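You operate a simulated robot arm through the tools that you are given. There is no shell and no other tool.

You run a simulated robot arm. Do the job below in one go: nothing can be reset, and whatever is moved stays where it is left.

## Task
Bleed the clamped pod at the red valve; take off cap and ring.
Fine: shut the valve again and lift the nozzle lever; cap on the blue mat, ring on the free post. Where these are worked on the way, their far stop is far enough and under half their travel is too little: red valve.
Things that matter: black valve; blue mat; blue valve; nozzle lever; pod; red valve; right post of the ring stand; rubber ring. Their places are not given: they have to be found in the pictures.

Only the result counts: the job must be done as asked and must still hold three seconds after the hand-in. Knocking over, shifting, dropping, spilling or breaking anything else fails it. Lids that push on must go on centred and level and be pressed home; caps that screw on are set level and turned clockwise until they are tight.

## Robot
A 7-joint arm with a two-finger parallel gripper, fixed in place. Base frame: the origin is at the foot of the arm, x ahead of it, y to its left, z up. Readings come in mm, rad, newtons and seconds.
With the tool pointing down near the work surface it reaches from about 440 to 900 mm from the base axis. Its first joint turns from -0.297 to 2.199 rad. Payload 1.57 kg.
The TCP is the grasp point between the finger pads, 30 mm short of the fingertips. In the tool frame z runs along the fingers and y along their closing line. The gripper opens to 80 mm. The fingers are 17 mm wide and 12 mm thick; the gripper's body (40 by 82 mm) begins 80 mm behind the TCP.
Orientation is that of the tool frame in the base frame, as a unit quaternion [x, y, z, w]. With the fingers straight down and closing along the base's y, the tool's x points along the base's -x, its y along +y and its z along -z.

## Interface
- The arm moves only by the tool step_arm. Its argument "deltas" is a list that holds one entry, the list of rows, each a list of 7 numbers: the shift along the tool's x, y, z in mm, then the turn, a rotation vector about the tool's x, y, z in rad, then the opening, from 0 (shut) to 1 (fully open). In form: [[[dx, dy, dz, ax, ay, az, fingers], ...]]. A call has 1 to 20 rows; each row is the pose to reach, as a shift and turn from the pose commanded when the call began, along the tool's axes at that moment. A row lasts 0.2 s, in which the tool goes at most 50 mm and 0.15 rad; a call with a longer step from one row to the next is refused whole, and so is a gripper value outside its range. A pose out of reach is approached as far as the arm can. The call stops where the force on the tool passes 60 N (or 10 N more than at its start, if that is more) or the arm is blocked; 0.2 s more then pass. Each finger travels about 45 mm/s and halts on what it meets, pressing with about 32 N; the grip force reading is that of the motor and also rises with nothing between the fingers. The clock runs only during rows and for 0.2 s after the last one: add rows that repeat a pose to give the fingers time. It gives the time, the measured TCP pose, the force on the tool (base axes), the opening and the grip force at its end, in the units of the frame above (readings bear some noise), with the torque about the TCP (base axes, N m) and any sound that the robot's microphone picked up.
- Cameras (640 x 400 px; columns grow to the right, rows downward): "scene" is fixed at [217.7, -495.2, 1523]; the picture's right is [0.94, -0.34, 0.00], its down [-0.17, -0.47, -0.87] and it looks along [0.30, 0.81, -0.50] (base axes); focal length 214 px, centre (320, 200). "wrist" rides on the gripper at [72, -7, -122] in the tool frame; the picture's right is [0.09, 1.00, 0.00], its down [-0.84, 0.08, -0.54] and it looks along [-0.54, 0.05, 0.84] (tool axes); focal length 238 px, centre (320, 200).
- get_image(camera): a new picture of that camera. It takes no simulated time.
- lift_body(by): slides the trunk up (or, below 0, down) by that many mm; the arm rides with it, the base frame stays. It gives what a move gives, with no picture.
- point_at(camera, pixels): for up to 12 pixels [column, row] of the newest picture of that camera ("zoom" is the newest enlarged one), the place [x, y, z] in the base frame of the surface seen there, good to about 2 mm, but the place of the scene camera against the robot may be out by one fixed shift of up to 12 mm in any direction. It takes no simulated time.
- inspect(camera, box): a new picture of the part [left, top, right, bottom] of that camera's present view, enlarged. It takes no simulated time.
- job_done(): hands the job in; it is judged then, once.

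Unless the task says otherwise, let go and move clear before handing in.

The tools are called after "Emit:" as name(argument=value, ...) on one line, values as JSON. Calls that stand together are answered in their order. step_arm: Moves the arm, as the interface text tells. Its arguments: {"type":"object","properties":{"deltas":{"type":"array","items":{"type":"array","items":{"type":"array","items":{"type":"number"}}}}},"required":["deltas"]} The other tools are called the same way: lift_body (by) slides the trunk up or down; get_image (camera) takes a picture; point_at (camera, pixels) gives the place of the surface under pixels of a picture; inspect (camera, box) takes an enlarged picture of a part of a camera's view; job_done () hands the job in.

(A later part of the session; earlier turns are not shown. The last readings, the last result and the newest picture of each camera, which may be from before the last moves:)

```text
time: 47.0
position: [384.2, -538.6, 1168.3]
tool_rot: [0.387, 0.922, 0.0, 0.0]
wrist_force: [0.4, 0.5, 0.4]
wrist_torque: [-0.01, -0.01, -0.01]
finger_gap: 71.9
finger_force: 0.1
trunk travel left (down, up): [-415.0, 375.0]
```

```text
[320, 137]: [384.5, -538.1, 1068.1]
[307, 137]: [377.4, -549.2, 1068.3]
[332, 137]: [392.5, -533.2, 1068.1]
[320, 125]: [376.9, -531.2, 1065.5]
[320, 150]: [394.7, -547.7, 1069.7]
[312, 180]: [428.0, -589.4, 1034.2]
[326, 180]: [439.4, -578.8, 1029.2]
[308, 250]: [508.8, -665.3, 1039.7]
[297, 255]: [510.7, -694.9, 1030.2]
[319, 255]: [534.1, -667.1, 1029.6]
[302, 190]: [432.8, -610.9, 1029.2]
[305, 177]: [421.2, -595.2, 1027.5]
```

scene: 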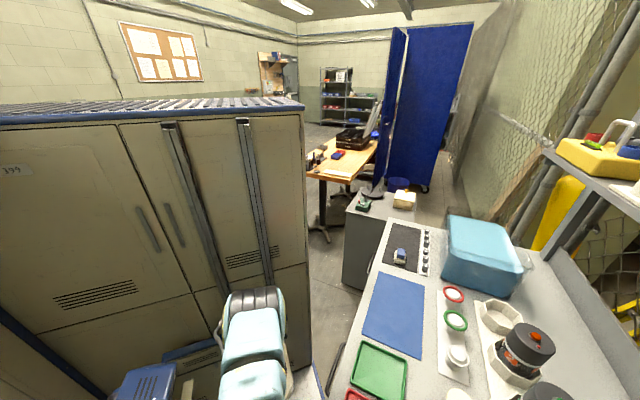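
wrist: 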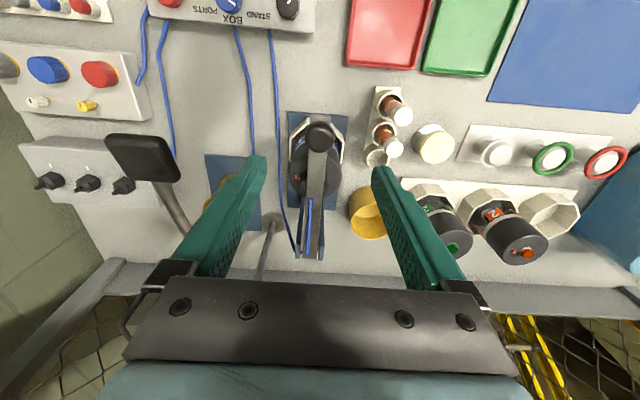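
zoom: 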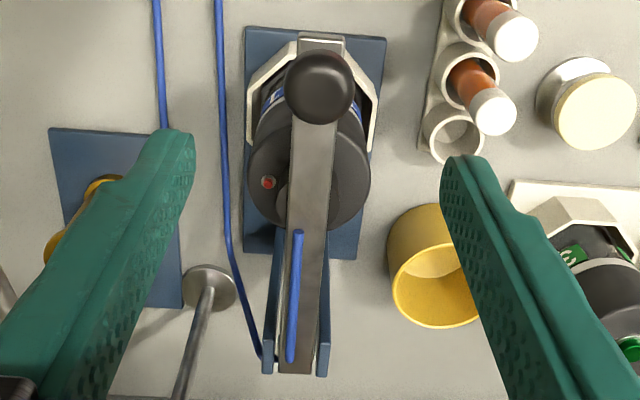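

Ball centre ≈ (385,-540,1056), bar ≈20 mm wide, hinge ≈ (520,-680,1025). The arm is near its upper reach limit, so I'll raise the trunk 160 and lower the arm correspondingly to have room for the lifting arc.

Emit:
lift_body(by=160)

Emit:
step_arm(deltas=[[[-2, -0.5, 40, 0, 0, 0, 0.8], [-2, -0.5, 80, 0, 0, 0, 0.8], [-2, -0.5, 120, 0, 0, 0, 0.8], [-2, -0.5, 160, 0, 0, 0, 0.8], [-2, -0.5, 190, 0, 0, 0, 0.8], [-2, -0.5, 190, 0, 0, 0, 0.8]]])

Emit:
get_image(camera="wrist")

```text
time: 48.9
position: [384.2, -540.2, 1327.8]
tool_rot: [0.388, 0.922, 0.001, -0.001]
wrist_force: [0.5, 0.2, -0.9]
wrist_torque: [-0.03, 0.03, 0.01]
finger_gap: 72.1
finger_force: 0.0
trunk travel left (down, up): [-575.0, 215.0]
```

```text
time: 50.3
position: [386.9, -540.0, 1138.0]
tool_rot: [0.388, 0.922, 0.0, 0.0]
wrist_force: [-0.9, -0.3, 0.0]
wrist_torque: [0.01, -0.01, 0.0]
finger_gap: 63.8
finger_force: 0.1
trunk travel left (down, up): [-575.0, 215.0]
```

```text
taken
```

wrist: 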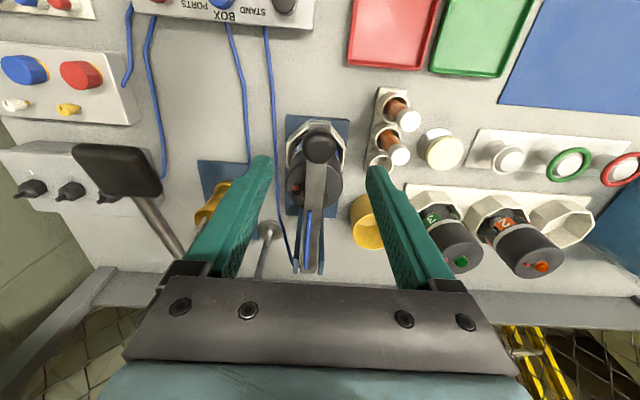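

The ball is centred between the fingers at (320,148). I'll descend 81 mm so the pads are at ball height.

Emit:
step_arm(deltas=[[[0, 0, 25, 0, 0, 0, 0.8], [0, 0, 50, 0, 0, 0, 0.8], [0, 0, 70, 0, 0, 0, 0.8], [0, 0, 81, 0, 0, 0, 0.8], [0, 0, 81, 0, 0, 0, 0.8]]])

Emit:
get_image(camera="wrist")

```text
time: 51.5
position: [385.7, -540.2, 1056.5]
tool_rot: [0.388, 0.922, 0.001, -0.001]
wrist_force: [-0.2, -0.3, 0.0]
wrist_torque: [0.0, 0.02, 0.03]
finger_gap: 64.0
finger_force: 0.1
trunk travel left (down, up): [-575.0, 215.0]
```

```text
taken
```

wrist: 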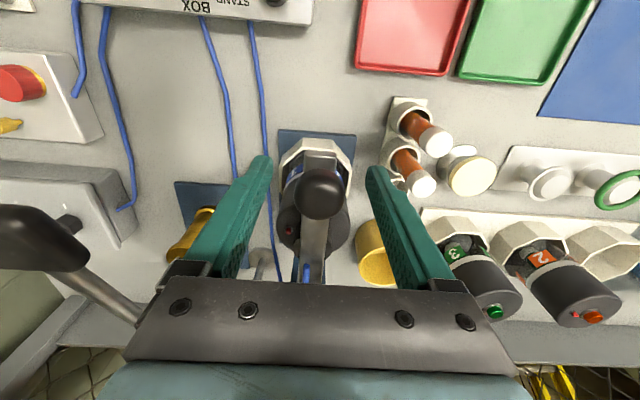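

The ball is between the fingers at (320,195). I'll close on it.

Emit:
step_arm(deltas=[[[0, 0, 0, 0, 0, 0, 0.5], [0, 0, 0, 0, 0, 0, 0.3], [0, 0, 0, 0, 0, 0, 0.2], [0, 0, 0, 0, 0, 0, 0.15], [0, 0, 0, 0, 0, 0, 0.15]]])

Emit:
get_image(camera="wrist")

```text
time: 52.7
position: [386.8, -540.5, 1056.6]
tool_rot: [0.387, 0.922, 0.0, -0.001]
wrist_force: [-0.4, -1.1, -1.5]
wrist_torque: [-0.17, 0.21, -0.04]
finger_gap: 29.7
finger_force: 39.5
trunk travel left (down, up): [-575.0, 215.0]
```

```text
taken
```

wrist: 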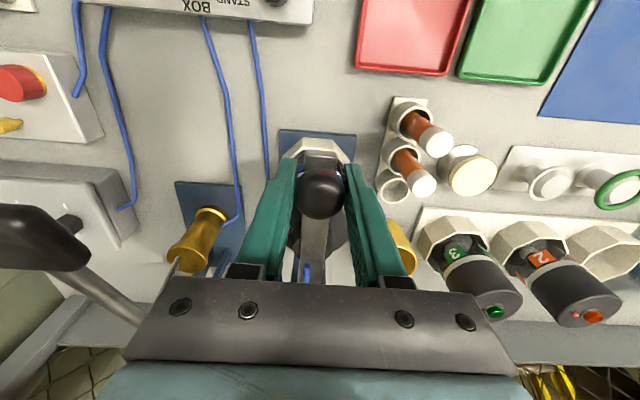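

Gripped at 29.7 mm. I'll lift the ball along its arc about the hinge, first up to about 0.3 rad.

Emit:
step_arm(deltas=[[[-2, 0, -9.5, 0, 0, 0, 0.15], [-4.4, 0, -19.1, 0, 0, 0, 0.15], [-7.3, 0, -28.5, 0, 0, 0, 0.15], [-10.6, 0, -37.7, 0, 0, 0, 0.15], [-14.5, 0, -46.7, 0, 0, 0, 0.15], [-18.7, 0, -55.5, 0, 0, 0, 0.15]]])

Emit:
get_image(camera="wrist")

```text
time: 54.1
position: [398.8, -553.9, 1113.0]
tool_rot: [0.387, 0.922, 0.001, -0.001]
wrist_force: [12.2, -1.0, -13.6]
wrist_torque: [0.45, 0.94, 0.16]
finger_gap: 30.0
finger_force: 39.3
trunk travel left (down, up): [-575.0, 215.0]
```

```text
taken
```

wrist: 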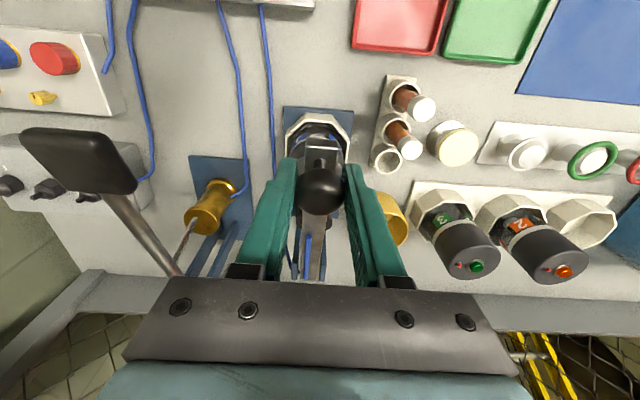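

The lever is rising with the ball. I'll continue the arc to about 0.8 rad.

Emit:
step_arm(deltas=[[[-4.8, 0, -8.7, 0, 0, 0, 0.15], [-9.8, 0, -17, 0, 0, 0, 0.15], [-15.5, 0, -25, 0, 0, 0, 0.15], [-21.3, 0, -32.9, 0, 0, 0, 0.15], [-27.6, 0, -40.3, 0, 0, 0, 0.15], [-34.2, 0, -47.5, 0, 0, 0, 0.15], [-41.3, 0, -54.3, 0, 0, 0, 0.15], [-48.6, 0, -60.8, 0, 0, 0, 0.15], [-56.4, 0, -66.9, 0, 0, 0, 0.15], [-64.3, 0, -72.6, 0, 0, 0, 0.15]]])

Emit:
get_image(camera="wrist")

```text
time: 56.3
position: [444.4, -599.6, 1184.4]
tool_rot: [0.387, 0.922, 0.001, -0.002]
wrist_force: [5.7, 12.2, -6.4]
wrist_torque: [0.74, 0.93, 0.21]
finger_gap: 29.7
finger_force: 39.4
trunk travel left (down, up): [-575.0, 215.0]
```

```text
taken
```

wrist: 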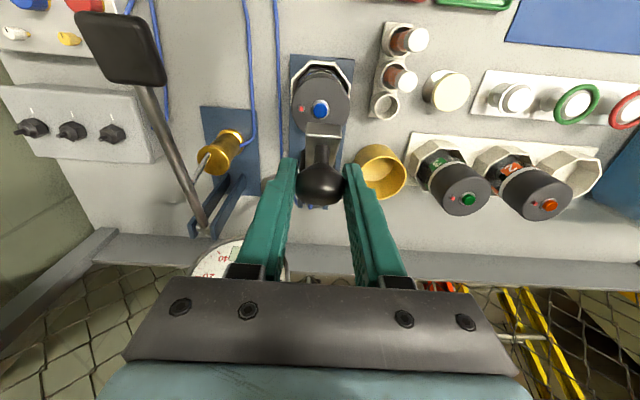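

The lever follows well and the cap (blue button, red dot) is uncovered. I'll continue the arc to about 1.2 rad.

Emit:
step_arm(deltas=[[[-8.3, 0, -5.3, 0, 0, 0, 0.15], [-16.7, 0, -10.2, 0, 0, 0, 0.15], [-25.5, 0, -14.6, 0, 0, 0, 0.15], [-34.4, 0, -18.6, 0, 0, 0, 0.15], [-43.5, 0, -22.2, 0, 0, 0, 0.15], [-52.8, 0, -25.3, 0, 0, 0, 0.15], [-62.2, 0, -27.9, 0, 0, 0, 0.15], [-71.8, 0, -30.1, 0, 0, 0, 0.15]]])

Emit:
get_image(camera="wrist")

```text
time: 58.1
position: [494.7, -650.0, 1215.7]
tool_rot: [0.386, 0.922, 0.0, -0.001]
wrist_force: [11.8, 15.6, 0.5]
wrist_torque: [0.29, 0.47, 0.48]
finger_gap: 29.7
finger_force: 37.0
trunk travel left (down, up): [-575.0, 215.0]
```

```text
taken
```

wrist: 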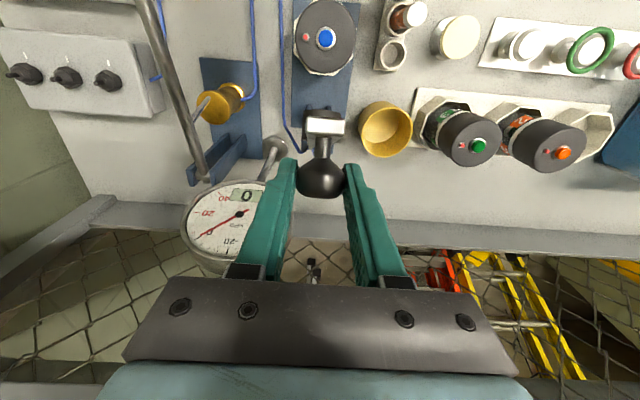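

The lever is at about 69° with no stop felt yet. I'll push on to near vertical.

Emit:
step_arm(deltas=[[[-9.7, 0, -1.6, 0, 0, 0, 0.15], [-19.4, 0, -2.9, 0, 0, 0, 0.15], [-29.2, 0, -3.5, 0, 0, 0, 0.15], [-39, 0, -3.8, 0, 0, 0, 0.15], [-48.8, 0, -3.4, 0, 0, 0, 0.15], [-58.6, 0, -2.7, 0, 0, 0, 0.15]]])

Emit:
get_image(camera="wrist")

```text
time: 59.5
position: [502.9, -658.2, 1205.2]
tool_rot: [0.388, 0.922, 0.001, -0.002]
wrist_force: [1.3, 0.7, 9.8]
wrist_torque: [-0.42, -0.19, 0.04]
finger_gap: 29.9
finger_force: 37.4
out of reach, approached as far as the arm can: row 1, 2, 3, 4, 5, 6
trunk travel left (down, up): [-575.0, 215.0]
```

```text
taken
```

wrist: 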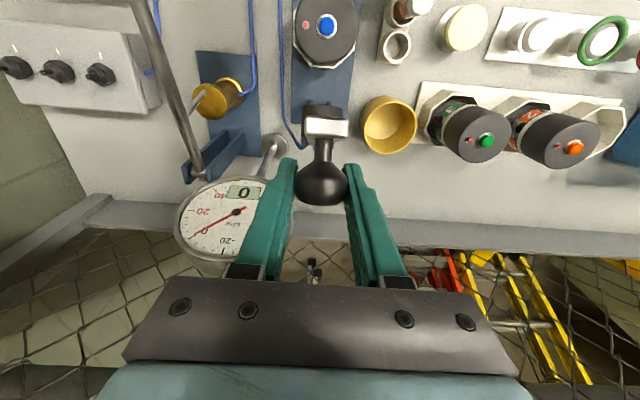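

The arm ran out of reach at r≈828 with the lever at ~72°. I'll tilt the tool about its closing axis (fingers pointing outward) to bring the wrist inward, keeping the ball as pivot.

Emit:
step_arm(deltas=[[[0, 0, 0, 0, -0.1, 0, 0.15], [0, 0, 0, 0, -0.2, 0, 0.15], [0, 0, 0, 0, -0.3, 0, 0.15], [0, 0, 0, 0, -0.4, 0, 0.15], [0, 0, 0, 0, -0.5, 0, 0.15]]])

Emit:
get_image(camera="wrist")

```text
time: 60.7
position: [502.1, -657.3, 1207.4]
tool_rot: [0.375, 0.893, -0.095, 0.228]
wrist_force: [1.1, 4.5, -1.2]
wrist_torque: [0.23, 0.4, 0.11]
finger_gap: 29.8
finger_force: 17.4
trunk travel left (down, up): [-575.0, 215.0]
```

```text
taken
```

wrist: 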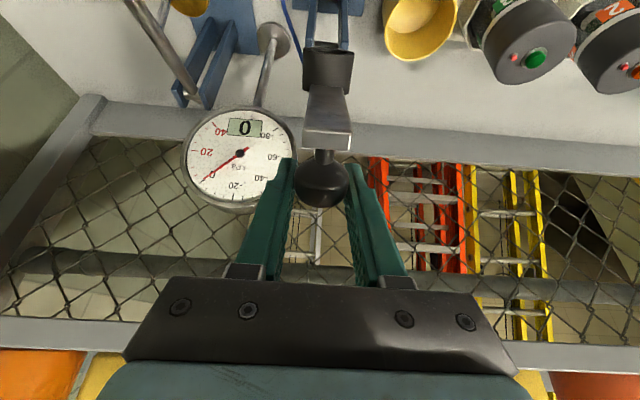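

The tilt worked and the lever stayed in the grip. I'll push outward horizontally another ~50 mm toward vertical and beyond.

Emit:
step_arm(deltas=[[[-8.8, 0, 4.8, 0, 0, 0, 0.15], [-17.6, 0, 9.6, 0, 0, 0, 0.15], [-26.3, 0, 14.4, 0, 0, 0, 0.15], [-35.1, 0, 19.2, 0, 0, 0, 0.15], [-43.9, 0, 24, 0, 0, 0, 0.15]]])

Emit:
get_image(camera="wrist")

```text
time: 61.9
position: [535.9, -692.9, 1207.3]
tool_rot: [0.375, 0.893, -0.096, 0.228]
wrist_force: [-1.7, 3.7, 8.8]
wrist_torque: [0.56, 0.53, 0.2]
finger_gap: 29.6
finger_force: 39.6
trunk travel left (down, up): [-575.0, 215.0]
```

```text
taken
```

wrist: 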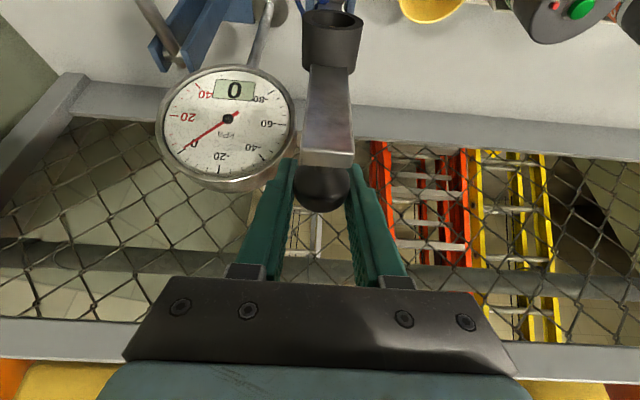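

The lever is nearly vertical (ball now just past the hinge). I'll push a little further to get it past vertical or find its stop.

Emit:
step_arm(deltas=[[[-7, 0, 3.8, 0, 0, 0, 0.15], [-13.8, 0, 8, 0, 0, 0, 0.15], [-20.5, 0, 12.5, 0, 0, 0, 0.15], [-27, 0, 17, 0, 0, 0, 0.15]]])

Emit:
get_image(camera="wrist")

```text
time: 62.9
position: [560.9, -717.4, 1203.4]
tool_rot: [0.376, 0.894, -0.093, 0.227]
wrist_force: [3.8, 8.2, -10.4]
wrist_torque: [0.05, 0.07, 0.0]
finger_gap: 29.7
finger_force: 24.1
trunk travel left (down, up): [-575.0, 215.0]
```

```text
taken
```

wrist: 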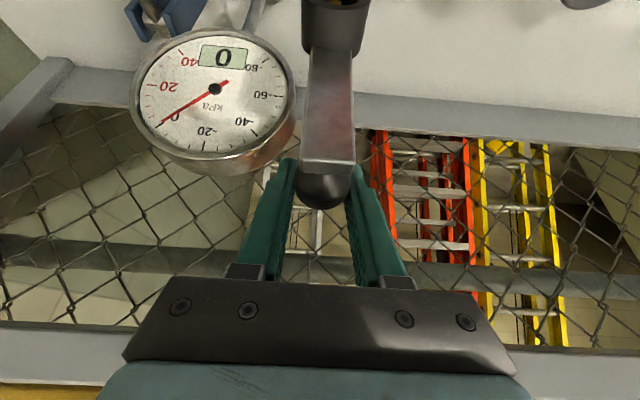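

The lever is past vertical (~96°). I'll try one more small push to see whether a stop is there.

Emit:
step_arm(deltas=[[[-5, 0, 4.5, 0, 0, 0, 0.15], [-9.5, 0, 9.5, 0, 0, 0, 0.15], [-9.5, 0, 9.5, 0, 0, 0, 0.15]]])

Emit:
get_image(camera="wrist")

```text
time: 63.7
position: [565.0, -722.7, 1203.8]
tool_rot: [0.376, 0.894, -0.094, 0.226]
wrist_force: [-20.3, 40.3, -10.9]
wrist_torque: [-0.88, -2.06, 0.22]
finger_gap: 29.4
finger_force: 38.9
trunk travel left (down, up): [-575.0, 215.0]
```

```text
taken
```

wrist: 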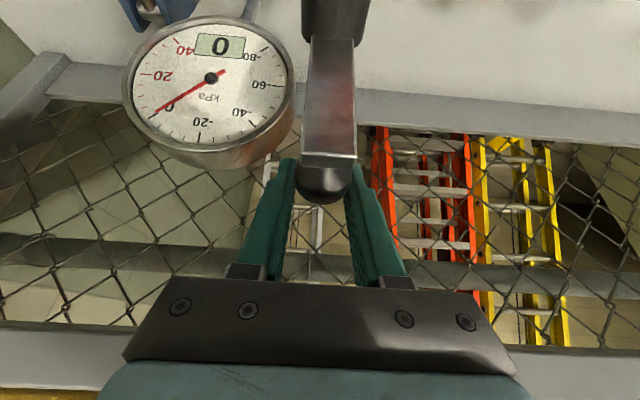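

Force jumped to ~45 N inward: the lever's far stop is reached. I'll relax slightly, open the fingers and retreat along the tool axis.

Emit:
step_arm(deltas=[[[6, 0, -5, 0, 0, 0, 0.15], [6, 0, -5, 0, 0, 0, 0.4], [6, 0, -5, 0, 0, 0, 0.6], [6, 0, -5, 0, 0, 0, 0.6], [6, 0, -5, 0, 0, 0, 0.6]]])

Emit:
get_image(camera="wrist")

```text
time: 64.9
position: [563.4, -720.6, 1203.7]
tool_rot: [0.375, 0.894, -0.094, 0.227]
wrist_force: [-0.8, 0.0, 0.5]
wrist_torque: [0.01, 0.0, -0.03]
finger_gap: 47.9
finger_force: 0.1
trunk travel left (down, up): [-575.0, 215.0]
```

```text
taken
```

wrist: 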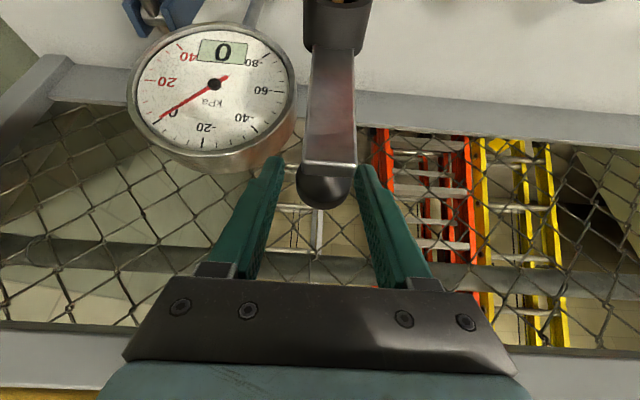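

The lever stays up by itself with the fingers open. I'll retreat backward along the tool axis.

Emit:
step_arm(deltas=[[[0, 0, -25, 0, 0, 0, 0.6], [0, 0, -50, 0, 0, 0, 0.6], [0, 0, -80, 0, 0, 0, 0.6], [0, 0, -120, 0, 0, 0, 0.6], [0, 0, -160, 0, 0, 0, 0.6]]])

Emit:
get_image(camera="wrist")

```text
time: 66.1
position: [510.3, -666.7, 1343.0]
tool_rot: [0.375, 0.894, -0.095, 0.228]
wrist_force: [0.6, 1.0, 0.1]
wrist_torque: [-0.04, -0.01, -0.02]
finger_gap: 47.8
finger_force: 0.1
trunk travel left (down, up): [-575.0, 215.0]
```

```text
taken
```

wrist: 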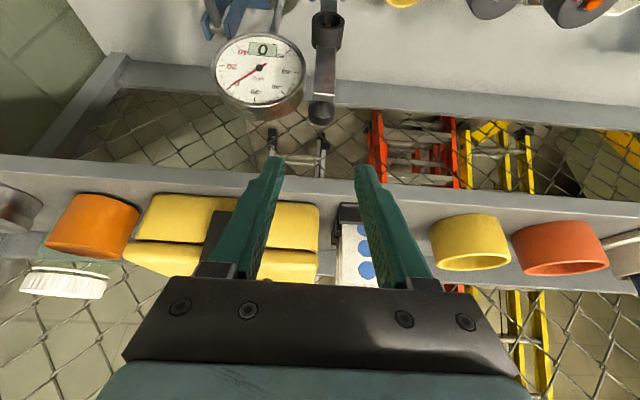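

The lever remains up past vertical. I'll move back inward and un-tilt the tool to look at the pod's cap.

Emit:
step_arm(deltas=[[[31, 0, -7.7, 0, 0.1, 0, 1], [62, 0, -15.3, 0, 0.2, 0, 1], [93, 0, -23, 0, 0.3, 0, 1], [124, 0, -30.6, 0, 0.4, 0, 1], [153.8, 0, -38.3, 0, 0.5, 0, 1], [153.8, 0, -38.3, 0, 0.5, 0, 1]]])

Emit:
get_image(camera="wrist")

Emit:
inspect(camera="wrist", box=[250, 60, 400, 230])

```text
time: 67.5
position: [403.2, -555.4, 1303.1]
tool_rot: [0.387, 0.922, 0.001, -0.001]
wrist_force: [0.4, 0.7, 0.5]
wrist_torque: [0.04, -0.01, 0.0]
finger_gap: 79.8
finger_force: 0.1
trunk travel left (down, up): [-575.0, 215.0]
```

```text
taken
```

wrist: 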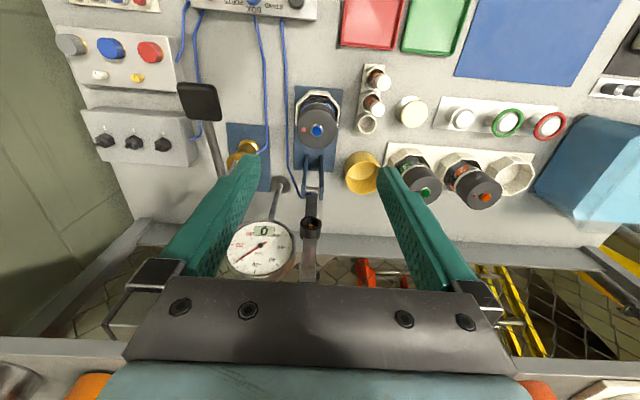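

```text
2.35 times, centred on (325, 145) of wrist
```

zoom: 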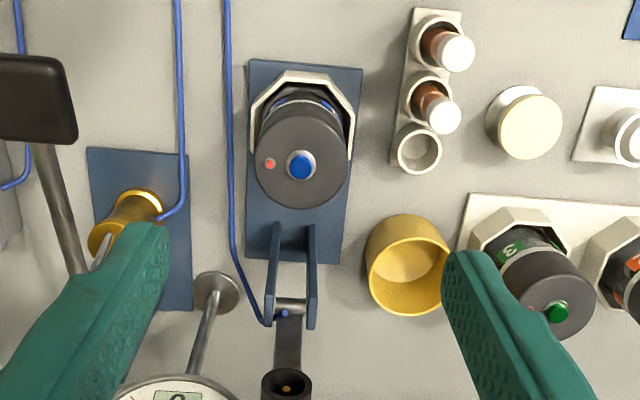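

The cap has a blue button at zoom (300,165), with a bluish band visible beyond it. I'll measure the cap and view it closer.

Emit:
inspect(camera="wrist", box=[285, 80, 355, 160])

Emit:
point_at(camera="wrist", pixels=[[317, 130], [304, 129], [300, 129], [335, 129], [317, 112], [317, 147], [318, 103], [318, 95], [312, 225], [316, 112], [345, 118], [300, 100]])

```text
5.00 times, centred on (320, 120) of wrist
```

zoom: 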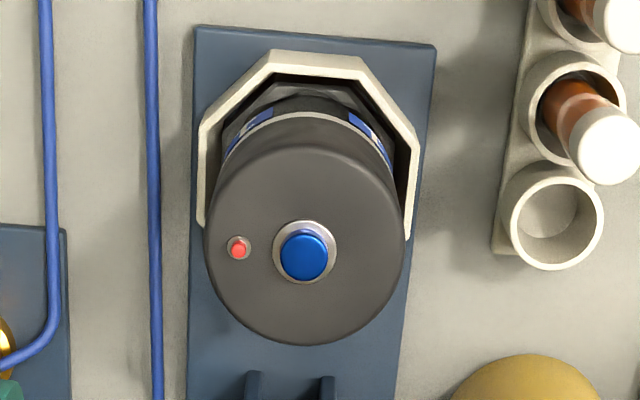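

```text
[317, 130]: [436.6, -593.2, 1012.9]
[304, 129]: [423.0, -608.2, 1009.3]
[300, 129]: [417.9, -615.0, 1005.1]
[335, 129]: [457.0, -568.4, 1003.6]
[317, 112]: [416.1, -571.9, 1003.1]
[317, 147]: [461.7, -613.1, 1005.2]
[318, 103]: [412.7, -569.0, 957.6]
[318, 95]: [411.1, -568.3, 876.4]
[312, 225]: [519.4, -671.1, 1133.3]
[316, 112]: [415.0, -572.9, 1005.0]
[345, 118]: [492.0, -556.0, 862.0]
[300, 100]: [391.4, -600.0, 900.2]
```

Cap centre ≈ (438,-592.5), top z 1004, diameter ≈65 mm, lower edge near z 957. I'll tilt and go low in front of the pod for a side view of cap, ring and holder.

Emit:
step_arm(deltas=[[[5.5, 0, 36.5, 0, -0.1, 0, 1], [11, 0, 73, 0, -0.2, 0, 1], [16.5, 0, 109.5, 0, -0.3, 0, 1], [22, 0, 146, 0, -0.4, 0, 1], [27.5, 0, 182.5, 0, -0.5, 0, 1], [33, 0, 215, 0, -0.6, 0, 1], [33, 0, 215, 0, -0.6, 0, 1]]])

Emit:
get_image(camera="wrist")

Emit:
inspect(camera="wrist", box=[240, 60, 400, 210])

```text
time: 69.1
position: [377.9, -531.9, 1086.7]
tool_rot: [0.37, 0.881, -0.114, 0.272]
wrist_force: [-1.0, 0.4, 0.2]
wrist_torque: [-0.01, 0.0, -0.03]
finger_gap: 79.9
finger_force: 0.0
trunk travel left (down, up): [-575.0, 215.0]
```

```text
taken
```

wrist: 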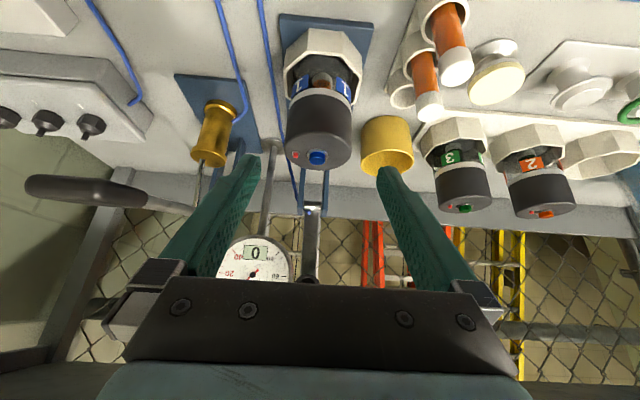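

```text
2.67 times, centred on (320, 135) of wrist
```

zoom: 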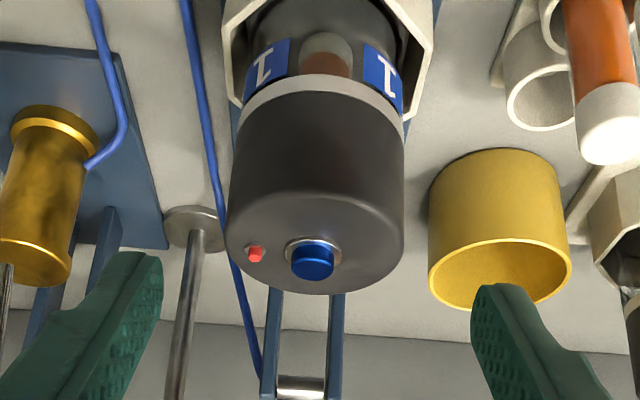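

Side view shows dark cap, a pale band under it (likely the rubber ring), and the labelled clear body. I'll zoom into that band and the ring stand.

Emit:
inspect(camera="wrist", box=[280, 65, 360, 130])

Emit:
inspect(camera="wrist", box=[420, 20, 640, 230])

Emit:
inspect(camera="scene", box=[425, 275, 575, 400])

```text
6.15 times, centred on (320, 98) of wrist
```

zoom: 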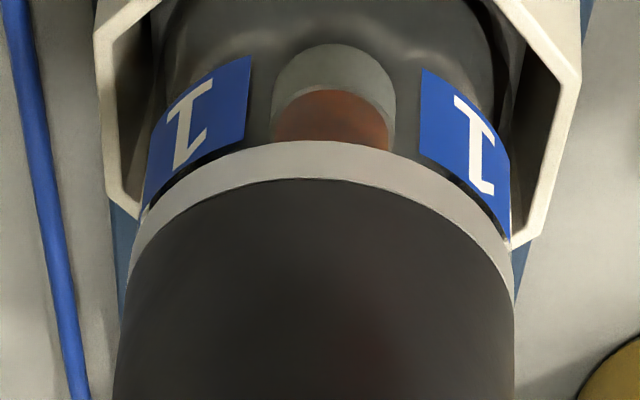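

```text
1.90 times, centred on (530, 125) of wrist
```

zoom: 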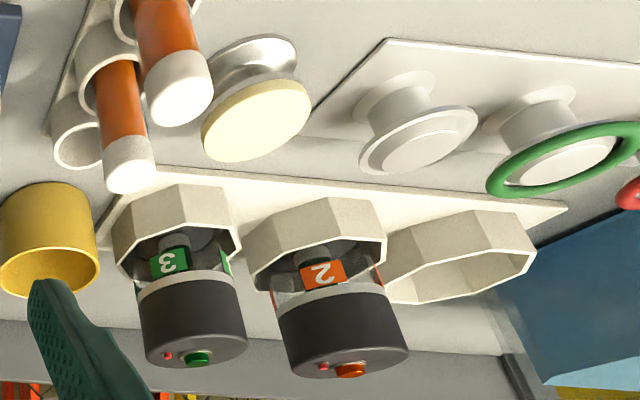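

```text
3.20 times, centred on (500, 338) of scene
```

zoom: 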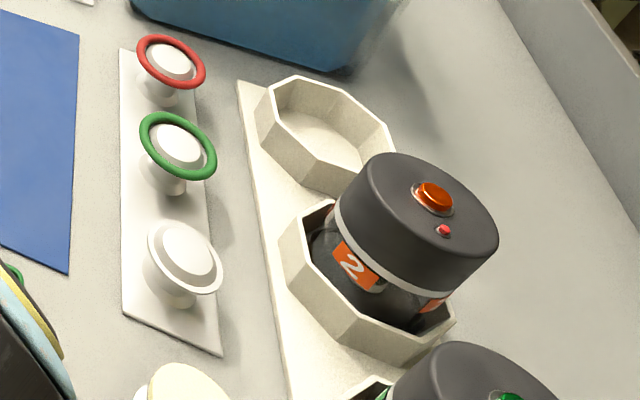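

The grey band sits under the cap; the free post is the plain mushroom at the pod side of the stand. I'll return to vertical above the cap centre, then yaw for an unscrewing stroke.

Emit:
step_arm(deltas=[[[-16.7, 0, 0.7, 0, 0.1, 0, 1], [-33.3, 0, 1.4, 0, 0.2, 0, 1], [-50, 0, 2.1, 0, 0.3, 0, 1], [-66.7, 0, 2.8, 0, 0.4, 0, 1], [-83.3, 0, 3.5, 0, 0.5, 0, 1], [-100, 0, 4.3, 0, 0.6, 0, 1], [-100, 0, 4.3, 0, 0.6, 0, 1]]])

Emit:
step_arm(deltas=[[[0, 0, 0, 0, 0, 0.14, 1], [0, 0, 0, 0, 0, 0.28, 1], [0, 0, 0, 0, 0, 0.42, 1], [0, 0, 0, 0, 0, 0.56, 1], [0, 0, 0, 0, 0, 0.56, 1]]])

Emit:
get_image(camera="wrist")

```text
time: 70.7
position: [439.2, -593.2, 1140.9]
tool_rot: [0.388, 0.922, 0.0, -0.002]
wrist_force: [-0.2, 0.3, 0.2]
wrist_torque: [0.01, 0.0, 0.02]
finger_gap: 80.2
finger_force: 0.0
trunk travel left (down, up): [-575.0, 215.0]
```

```text
time: 71.9
position: [439.3, -593.7, 1142.9]
tool_rot: [0.629, 0.778, 0.001, -0.001]
wrist_force: [0.5, -1.1, -0.1]
wrist_torque: [0.0, -0.01, 0.04]
finger_gap: 80.0
finger_force: 0.1
trunk travel left (down, up): [-575.0, 215.0]
```

```text
taken
```

wrist: 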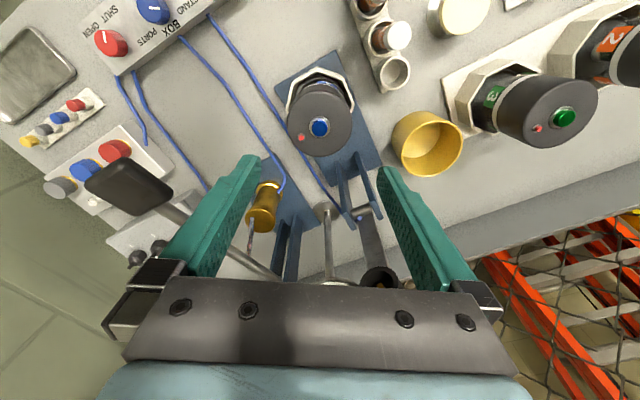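

The cap's blue button appears at (318,127). I'll measure the cap centre and rim accurately from here.

Emit:
point_at(camera="wrist", pixels=[[318, 127], [289, 118], [351, 118], [319, 80], [319, 155], [292, 135], [348, 135], [318, 117], [318, 137], [300, 100], [338, 100]])

Emit:
inspect(camera="wrist", box=[270, 55, 370, 165])

```text
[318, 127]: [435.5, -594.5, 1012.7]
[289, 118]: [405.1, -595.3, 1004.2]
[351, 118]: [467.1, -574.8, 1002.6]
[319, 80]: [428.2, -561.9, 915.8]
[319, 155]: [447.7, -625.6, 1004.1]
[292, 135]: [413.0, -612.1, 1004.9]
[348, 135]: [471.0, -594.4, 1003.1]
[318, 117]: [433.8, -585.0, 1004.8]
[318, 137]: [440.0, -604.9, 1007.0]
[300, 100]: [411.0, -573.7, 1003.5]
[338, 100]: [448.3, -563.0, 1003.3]
```

```text
3.64 times, centred on (320, 110) of wrist
```

zoom: 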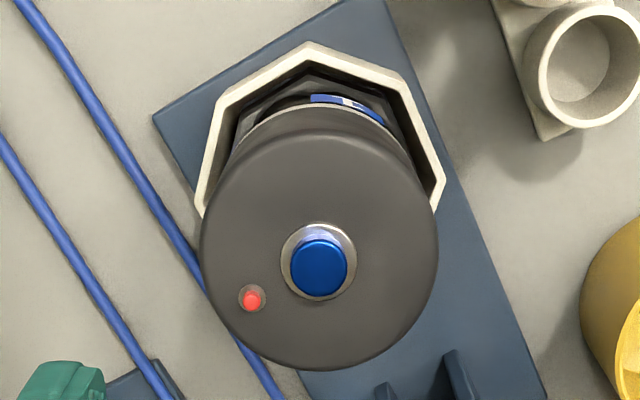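

Rim points fit a circle centred at (438,-593) with radius 33 mm, giving ~7 mm finger clearance each side. I'll descend to TCP z≈994.

Emit:
step_arm(deltas=[[[0.7, -1.1, 35, 0, 0, 0, 1], [0.7, -1.1, 70, 0, 0, 0, 1], [0.7, -1.1, 95, 0, 0, 0, 1], [0.7, -1.1, 110, 0, 0, 0, 1], [0.7, -1.1, 122, 0, 0, 0, 1], [0.7, -1.1, 135, 0, 0, 0, 1], [0.7, -1.1, 147, 0, 0, 0, 1], [0.7, -1.1, 147, 0, 0, 0, 1]]])

Emit:
get_image(camera="wrist")

```text
time: 73.7
position: [437.7, -592.0, 993.2]
tool_rot: [0.627, 0.779, 0.0, -0.001]
wrist_force: [-0.4, -0.8, -0.3]
wrist_torque: [0.05, 0.01, -0.05]
finger_gap: 79.9
finger_force: 0.0
trunk travel left (down, up): [-575.0, 215.0]
```

```text
taken
```

wrist: 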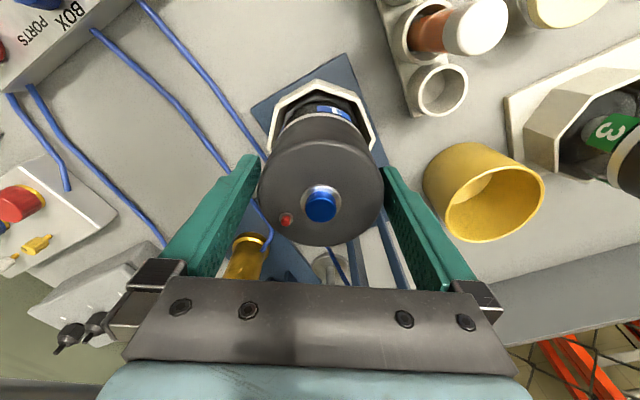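

The fingers straddle the cap evenly. I'll close on it.

Emit:
step_arm(deltas=[[[0, 0, 0, 0, 0, 0, 0.8], [0, 0, 0, 0, 0, 0, 0.7], [0, 0, 0, 0, 0, 0, 0.7], [0, 0, 0, 0, 0, 0, 0.7]]])

Emit:
get_image(camera="wrist")

```text
time: 74.7
position: [438.1, -591.9, 994.2]
tool_rot: [0.628, 0.778, 0.001, -0.001]
wrist_force: [2.9, 0.3, 0.4]
wrist_torque: [0.02, -0.16, -0.02]
finger_gap: 73.3
finger_force: 31.6
trunk travel left (down, up): [-575.0, 215.0]
```

```text
taken
```

wrist: 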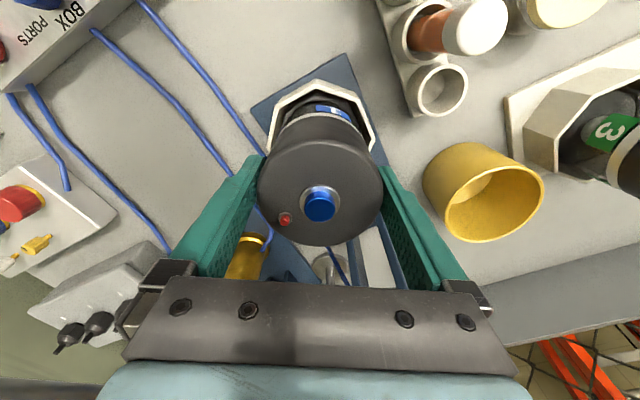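

Gripped at 73.3 mm. I'll try a counter-clockwise turn of 0.3 rad and watch the torque.

Emit:
step_arm(deltas=[[[0, 0, 0, 0, 0, -0.08, 0.6], [0, 0, 0, 0, 0, -0.16, 0.6], [0, 0, 0, 0, 0, -0.24, 0.6], [0, 0, 0, 0, 0, -0.3, 0.6]]])

Emit:
get_image(camera="wrist")

```text
time: 75.7
position: [438.6, -592.2, 993.6]
tool_rot: [0.503, 0.865, 0.001, -0.001]
wrist_force: [-0.9, -0.9, 3.7]
wrist_torque: [0.06, 0.12, 0.01]
finger_gap: 73.4
finger_force: 31.8
trunk travel left (down, up): [-575.0, 215.0]
```

```text
taken
```

wrist: 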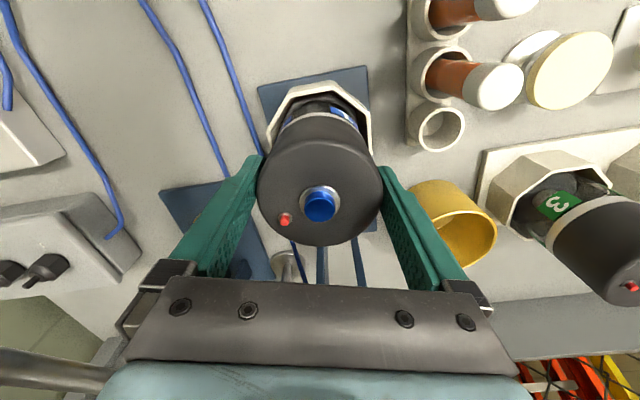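

The cap turned with the fingers with little torque and a slight upward force (+3.7 N), suggesting a thread. I'll zoom on the body label to check that the body stayed put, then continue.

Emit:
inspect(camera="wrist", box=[250, 70, 390, 170])

Emit:
step_arm(deltas=[[[0, 0, 0, 0, 0, -0.1, 0.6], [0, 0, 0, 0, 0, -0.2, 0.6], [0, 0, 0, 0, 0, -0.3, 0.6], [0, 0, 0, 0, 0, -0.4, 0.6]]])

Emit:
inspect(camera="wrist", box=[250, 70, 390, 170])

```text
4.00 times, centred on (320, 120) of wrist
```

zoom: 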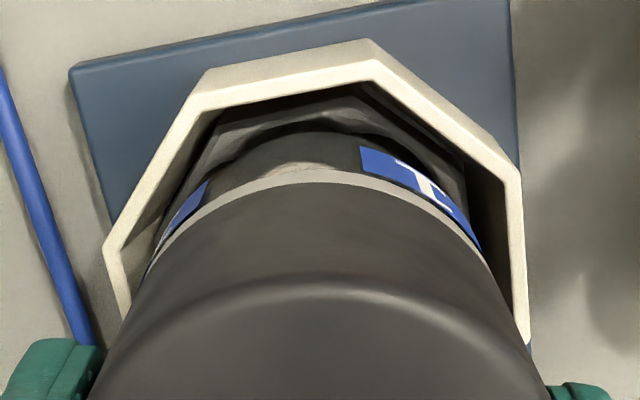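

```text
time: 76.7
position: [437.0, -592.4, 996.0]
tool_rot: [0.321, 0.947, 0.0, -0.001]
wrist_force: [-0.9, -4.6, 5.4]
wrist_torque: [-0.32, 0.23, -0.03]
finger_gap: 73.4
finger_force: 31.6
trunk travel left (down, up): [-575.0, 215.0]
```

```text
4.00 times, centred on (320, 120) of wrist
```

zoom: 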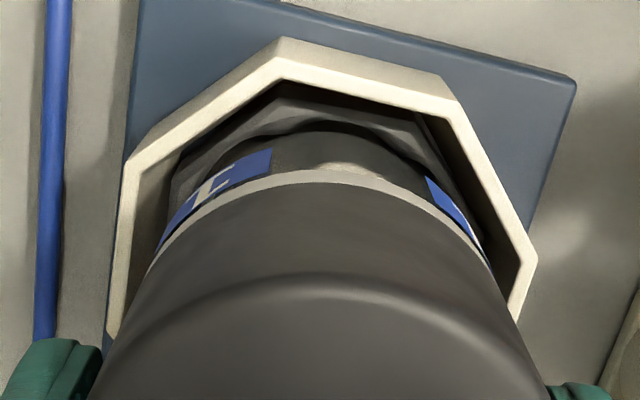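

The body stays fixed while the cap turns and upward force grows, so it's a screw cap. I'll keep turning while rising a little.

Emit:
step_arm(deltas=[[[0, 0, -0.3, 0, 0, -0.1, 0.6], [0, 0, -0.6, 0, 0, -0.2, 0.6], [0, 0, -0.9, 0, 0, -0.3, 0.6], [0, 0, -1.2, 0, 0, -0.4, 0.6], [0, 0, -1.4, 0, 0, -0.5, 0.6], [0, 0, -1.6, 0, 0, -0.6, 0.6], [0, 0, -1.8, 0, 0, -0.7, 0.6]]])

Emit:
get_image(camera="wrist")

```text
time: 78.3
position: [436.9, -592.9, 996.4]
tool_rot: [-0.023, 1.0, 0.001, -0.001]
wrist_force: [0.7, -9.5, -1.5]
wrist_torque: [-1.02, -0.08, -0.03]
finger_gap: 73.3
finger_force: 31.8
trunk travel left (down, up): [-575.0, 215.0]
```

```text
taken
```

wrist: 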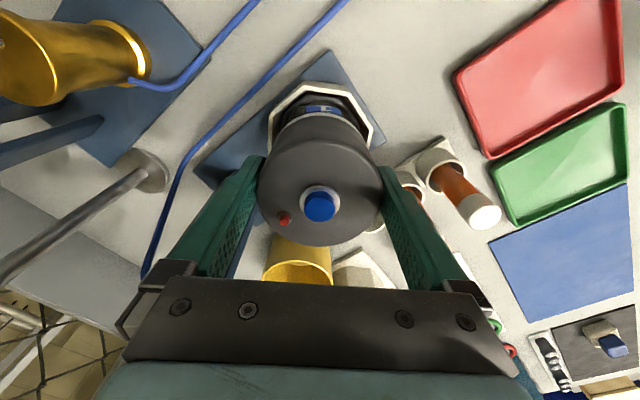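

Force stays small, so the cap rises with the turn. I'll regrip: open, turn back clockwise about 1.75 rad around the cap, and close again.

Emit:
step_arm(deltas=[[[0, 0, 0, 0, 0, 0, 0.8], [0, -0.7, 0, 0, 0, 0, 1], [0, -0.7, 0, 0, 0, 0, 1]]])

Emit:
step_arm(deltas=[[[0, 0, 0, 0, 0, 0.14, 1], [0, 0, 0, 0, 0, 0.28, 1], [0, 0, 0, 0, 0, 0.42, 1], [0, 0, 0, 0, 0, 0.56, 1], [0, 0, 0, 0, 0, 0.7, 1], [0, 0, 0, 0, 0, 0.84, 1], [0, 0, 0, 0, 0, 0.98, 1], [0, 0, 0, 0, 0, 1.12, 1], [0, 0, 0, 0, 0, 1.26, 1], [0, 0, 0, 0, 0, 1.4, 1], [0, 0, 0, 0, 0, 1.54, 1], [0, 0, 0, 0, 0, 1.68, 1], [0, 0, 0, 0, 0, 1.68, 1]]])

Emit:
get_image(camera="wrist")

```text
time: 79.1
position: [437.7, -594.1, 996.1]
tool_rot: [-0.023, 1.0, 0.002, -0.001]
wrist_force: [-1.0, -0.2, 1.0]
wrist_torque: [-0.01, 0.01, 0.0]
finger_gap: 80.0
finger_force: 0.1
trunk travel left (down, up): [-575.0, 215.0]
```

```text
time: 81.9
position: [436.8, -593.0, 994.8]
tool_rot: [0.73, 0.683, 0.0, -0.001]
wrist_force: [0.8, -0.5, 0.1]
wrist_torque: [0.02, 0.02, 0.02]
finger_gap: 80.0
finger_force: 0.2
trunk travel left (down, up): [-575.0, 215.0]
```

```text
taken
```

wrist: 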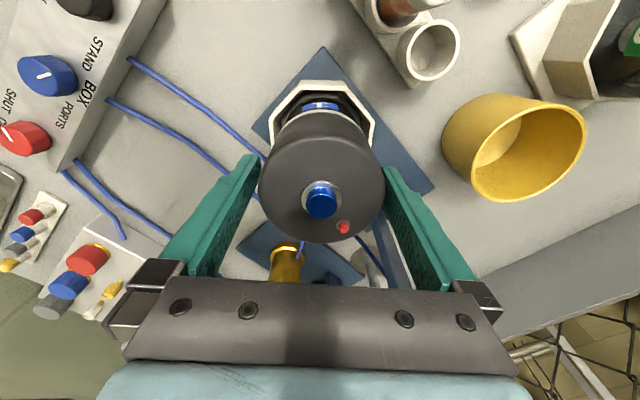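

Red dot shows the cap kept its turned position. I'll close and make the second counter-clockwise stroke with ~1 mm/rad rise.

Emit:
step_arm(deltas=[[[0, 0, 0, 0, 0, 0, 0.8], [0, 0, 0, 0, 0, 0, 0.6], [0, 0, 0, 0, 0, 0, 0.6], [0, 0, -0.1, 0, 0, -0.11, 0.6], [0, 0, -0.2, 0, 0, -0.22, 0.6], [0, 0, -0.3, 0, 0, -0.33, 0.6], [0, 0, -0.4, 0, 0, -0.44, 0.6], [0, 0, -0.5, 0, 0, -0.55, 0.6], [0, 0, -0.6, 0, 0, -0.66, 0.6], [0, 0, -0.7, 0, 0, -0.77, 0.6], [0, 0, -0.8, 0, 0, -0.88, 0.6]]])

Emit:
step_arm(deltas=[[[0, 0, -0.1, 0, 0, -0.11, 0.6], [0, 0, -0.2, 0, 0, -0.22, 0.6], [0, 0, -0.3, 0, 0, -0.33, 0.6], [0, 0, -0.4, 0, 0, -0.44, 0.6], [0, 0, -0.5, 0, 0, -0.55, 0.6], [0, 0, -0.6, 0, 0, -0.66, 0.6], [0, 0, -0.7, 0, 0, -0.77, 0.6], [0, 0, -0.8, 0, 0, -0.83, 0.6]]])

Emit:
get_image(camera="wrist")

```text
time: 84.3
position: [437.5, -593.8, 996.8]
tool_rot: [0.368, 0.93, 0.001, -0.001]
wrist_force: [5.6, -8.2, 2.3]
wrist_torque: [-0.73, -0.61, 0.0]
finger_gap: 71.2
finger_force: 32.1
trunk travel left (down, up): [-575.0, 215.0]
```

```text
time: 86.1
position: [436.4, -593.3, 997.2]
tool_rot: [-0.039, 0.999, 0.0, -0.001]
wrist_force: [-1.1, -4.1, 1.9]
wrist_torque: [-0.51, 0.27, -0.01]
finger_gap: 70.8
finger_force: 32.4
trunk travel left (down, up): [-575.0, 215.0]
```

```text
taken
```

wrist: 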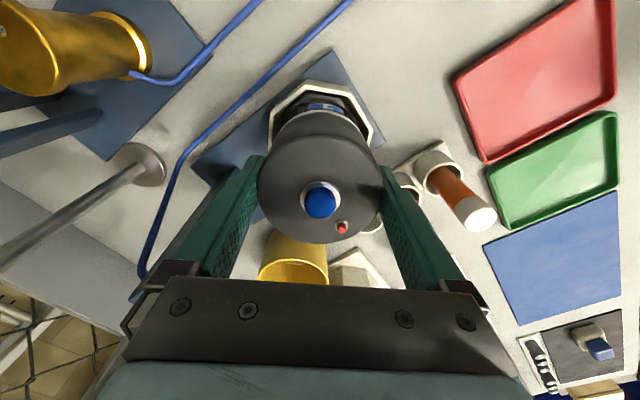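

Half a turn done with the cap still in thread (+1.9 N). I'll regrip and make a third stroke.

Emit:
step_arm(deltas=[[[0, 0, 0, 0, 0, 0, 0.8], [0, 0, 0, 0, 0, 0, 1], [0, 0, 0, 0, 0, 0, 1], [0, 0, 0, 0, 0, 0.14, 1], [0, 0, 0, 0, 0, 0.28, 1], [0, 0, 0, 0, 0, 0.42, 1], [0, 0, 0, 0, 0, 0.56, 1], [0, 0, 0, 0, 0, 0.7, 1], [0, 0, 0, 0, 0, 0.84, 1], [0, 0, 0, 0, 0, 0.98, 1], [0, 0, 0, 0, 0, 1.12, 1], [0, 0, 0, 0, 0, 1.26, 1], [0, 0, 0, 0, 0, 1.4, 1], [0, 0, 0, 0, 0, 1.54, 1], [0, 0, 0, 0, 0, 1.68, 1], [0, 0, 0, 0, 0, 1.75, 1], [0, 0, 0, 0, 0, 1.75, 1]]])

Emit:
step_arm(deltas=[[[0, 0, 0, 0, 0, 0, 0.8], [0, 0, 0, 0, 0, 0, 0.6], [0, 0, 0, 0, 0, 0, 0.6], [0, 0, -0.1, 0, 0, -0.11, 0.6], [0, 0, -0.2, 0, 0, -0.22, 0.6], [0, 0, -0.3, 0, 0, -0.33, 0.6], [0, 0, -0.4, 0, 0, -0.44, 0.6], [0, 0, -0.5, 0, 0, -0.55, 0.6], [0, 0, -0.6, 0, 0, -0.66, 0.6], [0, 0, -0.7, 0, 0, -0.77, 0.6], [0, 0, -0.8, 0, 0, -0.88, 0.6]]])

Emit:
step_arm(deltas=[[[0, 0, -0.1, 0, 0, -0.11, 0.6], [0, 0, -0.2, 0, 0, -0.22, 0.6], [0, 0, -0.3, 0, 0, -0.33, 0.6], [0, 0, -0.4, 0, 0, -0.44, 0.6], [0, 0, -0.5, 0, 0, -0.55, 0.6], [0, 0, -0.6, 0, 0, -0.66, 0.6], [0, 0, -0.7, 0, 0, -0.77, 0.6], [0, 0, -0.8, 0, 0, -0.87, 0.6]]])

Emit:
get_image(camera="wrist")

```text
time: 89.7
position: [437.4, -591.8, 997.8]
tool_rot: [0.744, 0.668, 0.0, -0.001]
wrist_force: [-0.4, 0.7, 0.7]
wrist_torque: [0.02, 0.04, 0.0]
finger_gap: 80.2
finger_force: 0.0
trunk travel left (down, up): [-575.0, 215.0]
```

```text
time: 92.1
position: [437.1, -593.7, 998.3]
tool_rot: [0.387, 0.922, 0.002, -0.003]
wrist_force: [-0.2, 0.4, -0.5]
wrist_torque: [-0.02, 0.03, 0.0]
finger_gap: 71.4
finger_force: 31.9
trunk travel left (down, up): [-575.0, 215.0]
```

```text
time: 93.9
position: [436.6, -592.4, 999.9]
tool_rot: [-0.039, 0.999, 0.001, -0.001]
wrist_force: [0.2, -0.9, 0.7]
wrist_torque: [0.04, 0.0, -0.03]
finger_gap: 71.4
finger_force: 31.6
trunk travel left (down, up): [-575.0, 215.0]
```

```text
taken
```

wrist: 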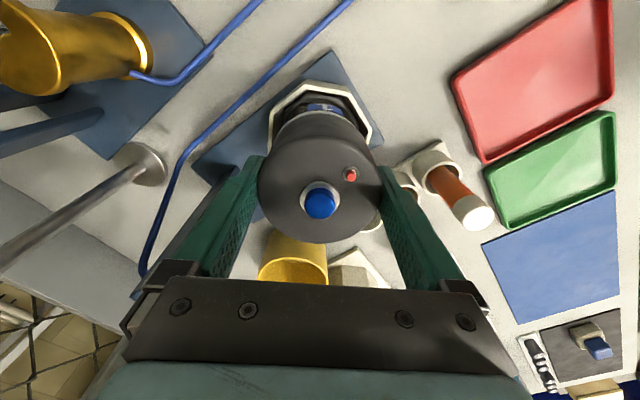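

Lateral and vertical forces dropped to about zero in the third stroke, so the cap seems free. I'll lift gently by a few mm and look.

Emit:
step_arm(deltas=[[[0, 0, -2, 0, 0, 0, 0.6], [0, 0, -4, 0, 0, 0, 0.6], [0, 0, -6, 0, 0, 0, 0.6], [0, 0, -8, 0, 0, 0, 0.6]]])

Emit:
get_image(camera="wrist")

Emit:
inspect(camera="wrist", box=[250, 60, 390, 170])

```text
time: 94.9
position: [437.3, -592.8, 1007.3]
tool_rot: [-0.037, 0.999, 0.001, 0.0]
wrist_force: [-1.1, -0.4, -0.4]
wrist_torque: [0.0, 0.01, -0.01]
finger_gap: 71.2
finger_force: 31.9
trunk travel left (down, up): [-575.0, 215.0]
```

```text
taken
```

wrist: 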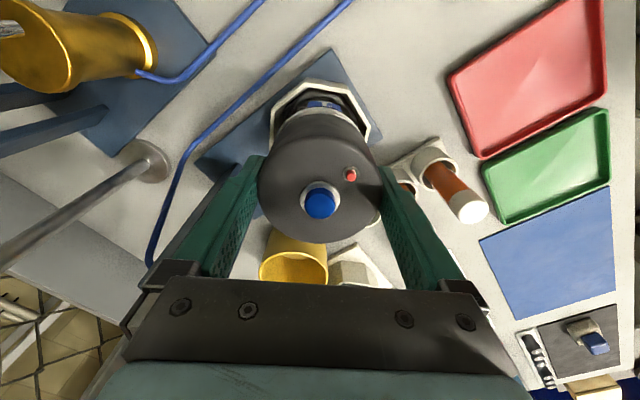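

```text
3.64 times, centred on (320, 115) of wrist
```

zoom: 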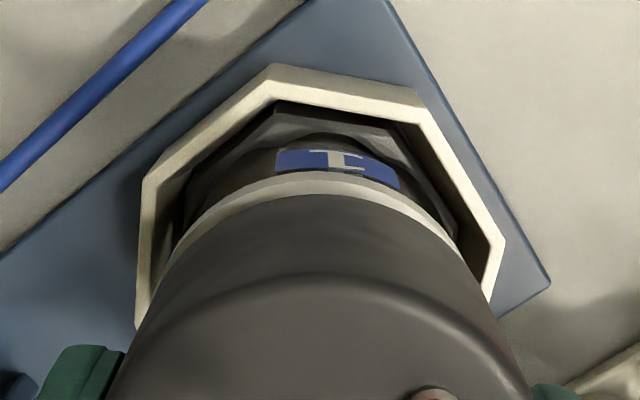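

Force stays ~0 after an 8 mm lift. I'll lift further and check that the pod stays in the holder.

Emit:
step_arm(deltas=[[[0, 0, -10, 0, 0, 0, 0.6], [0, 0, -20, 0, 0, 0, 0.6], [0, 0, -40, 0, 0, 0, 0.6], [0, 0, -60, 0, 0, 0, 0.6]]])

Emit:
get_image(camera="wrist")

Emit:
inspect(camera="wrist", box=[250, 60, 390, 170])

```text
time: 95.9
position: [438.1, -592.6, 1066.4]
tool_rot: [-0.037, 0.999, 0.001, 0.0]
wrist_force: [-0.6, 0.1, -0.9]
wrist_torque: [0.01, -0.01, 0.0]
finger_gap: 71.3
finger_force: 31.7
trunk travel left (down, up): [-575.0, 215.0]
```

```text
taken
```

wrist: 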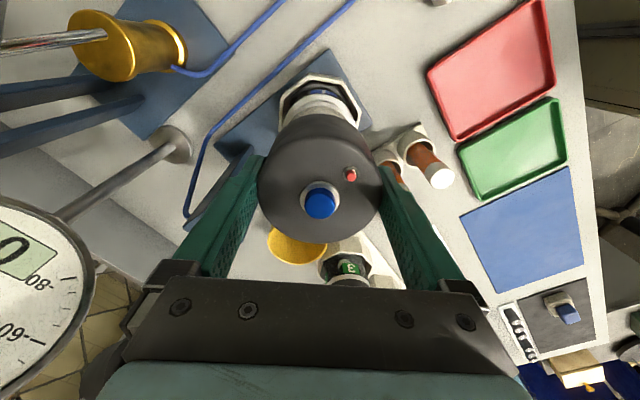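

```text
3.64 times, centred on (320, 115) of wrist
```

zoom: 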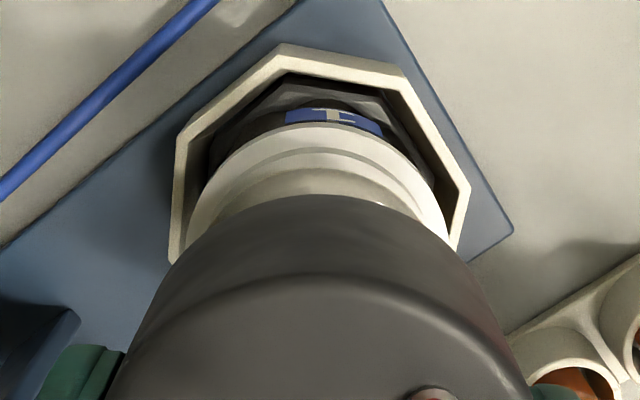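

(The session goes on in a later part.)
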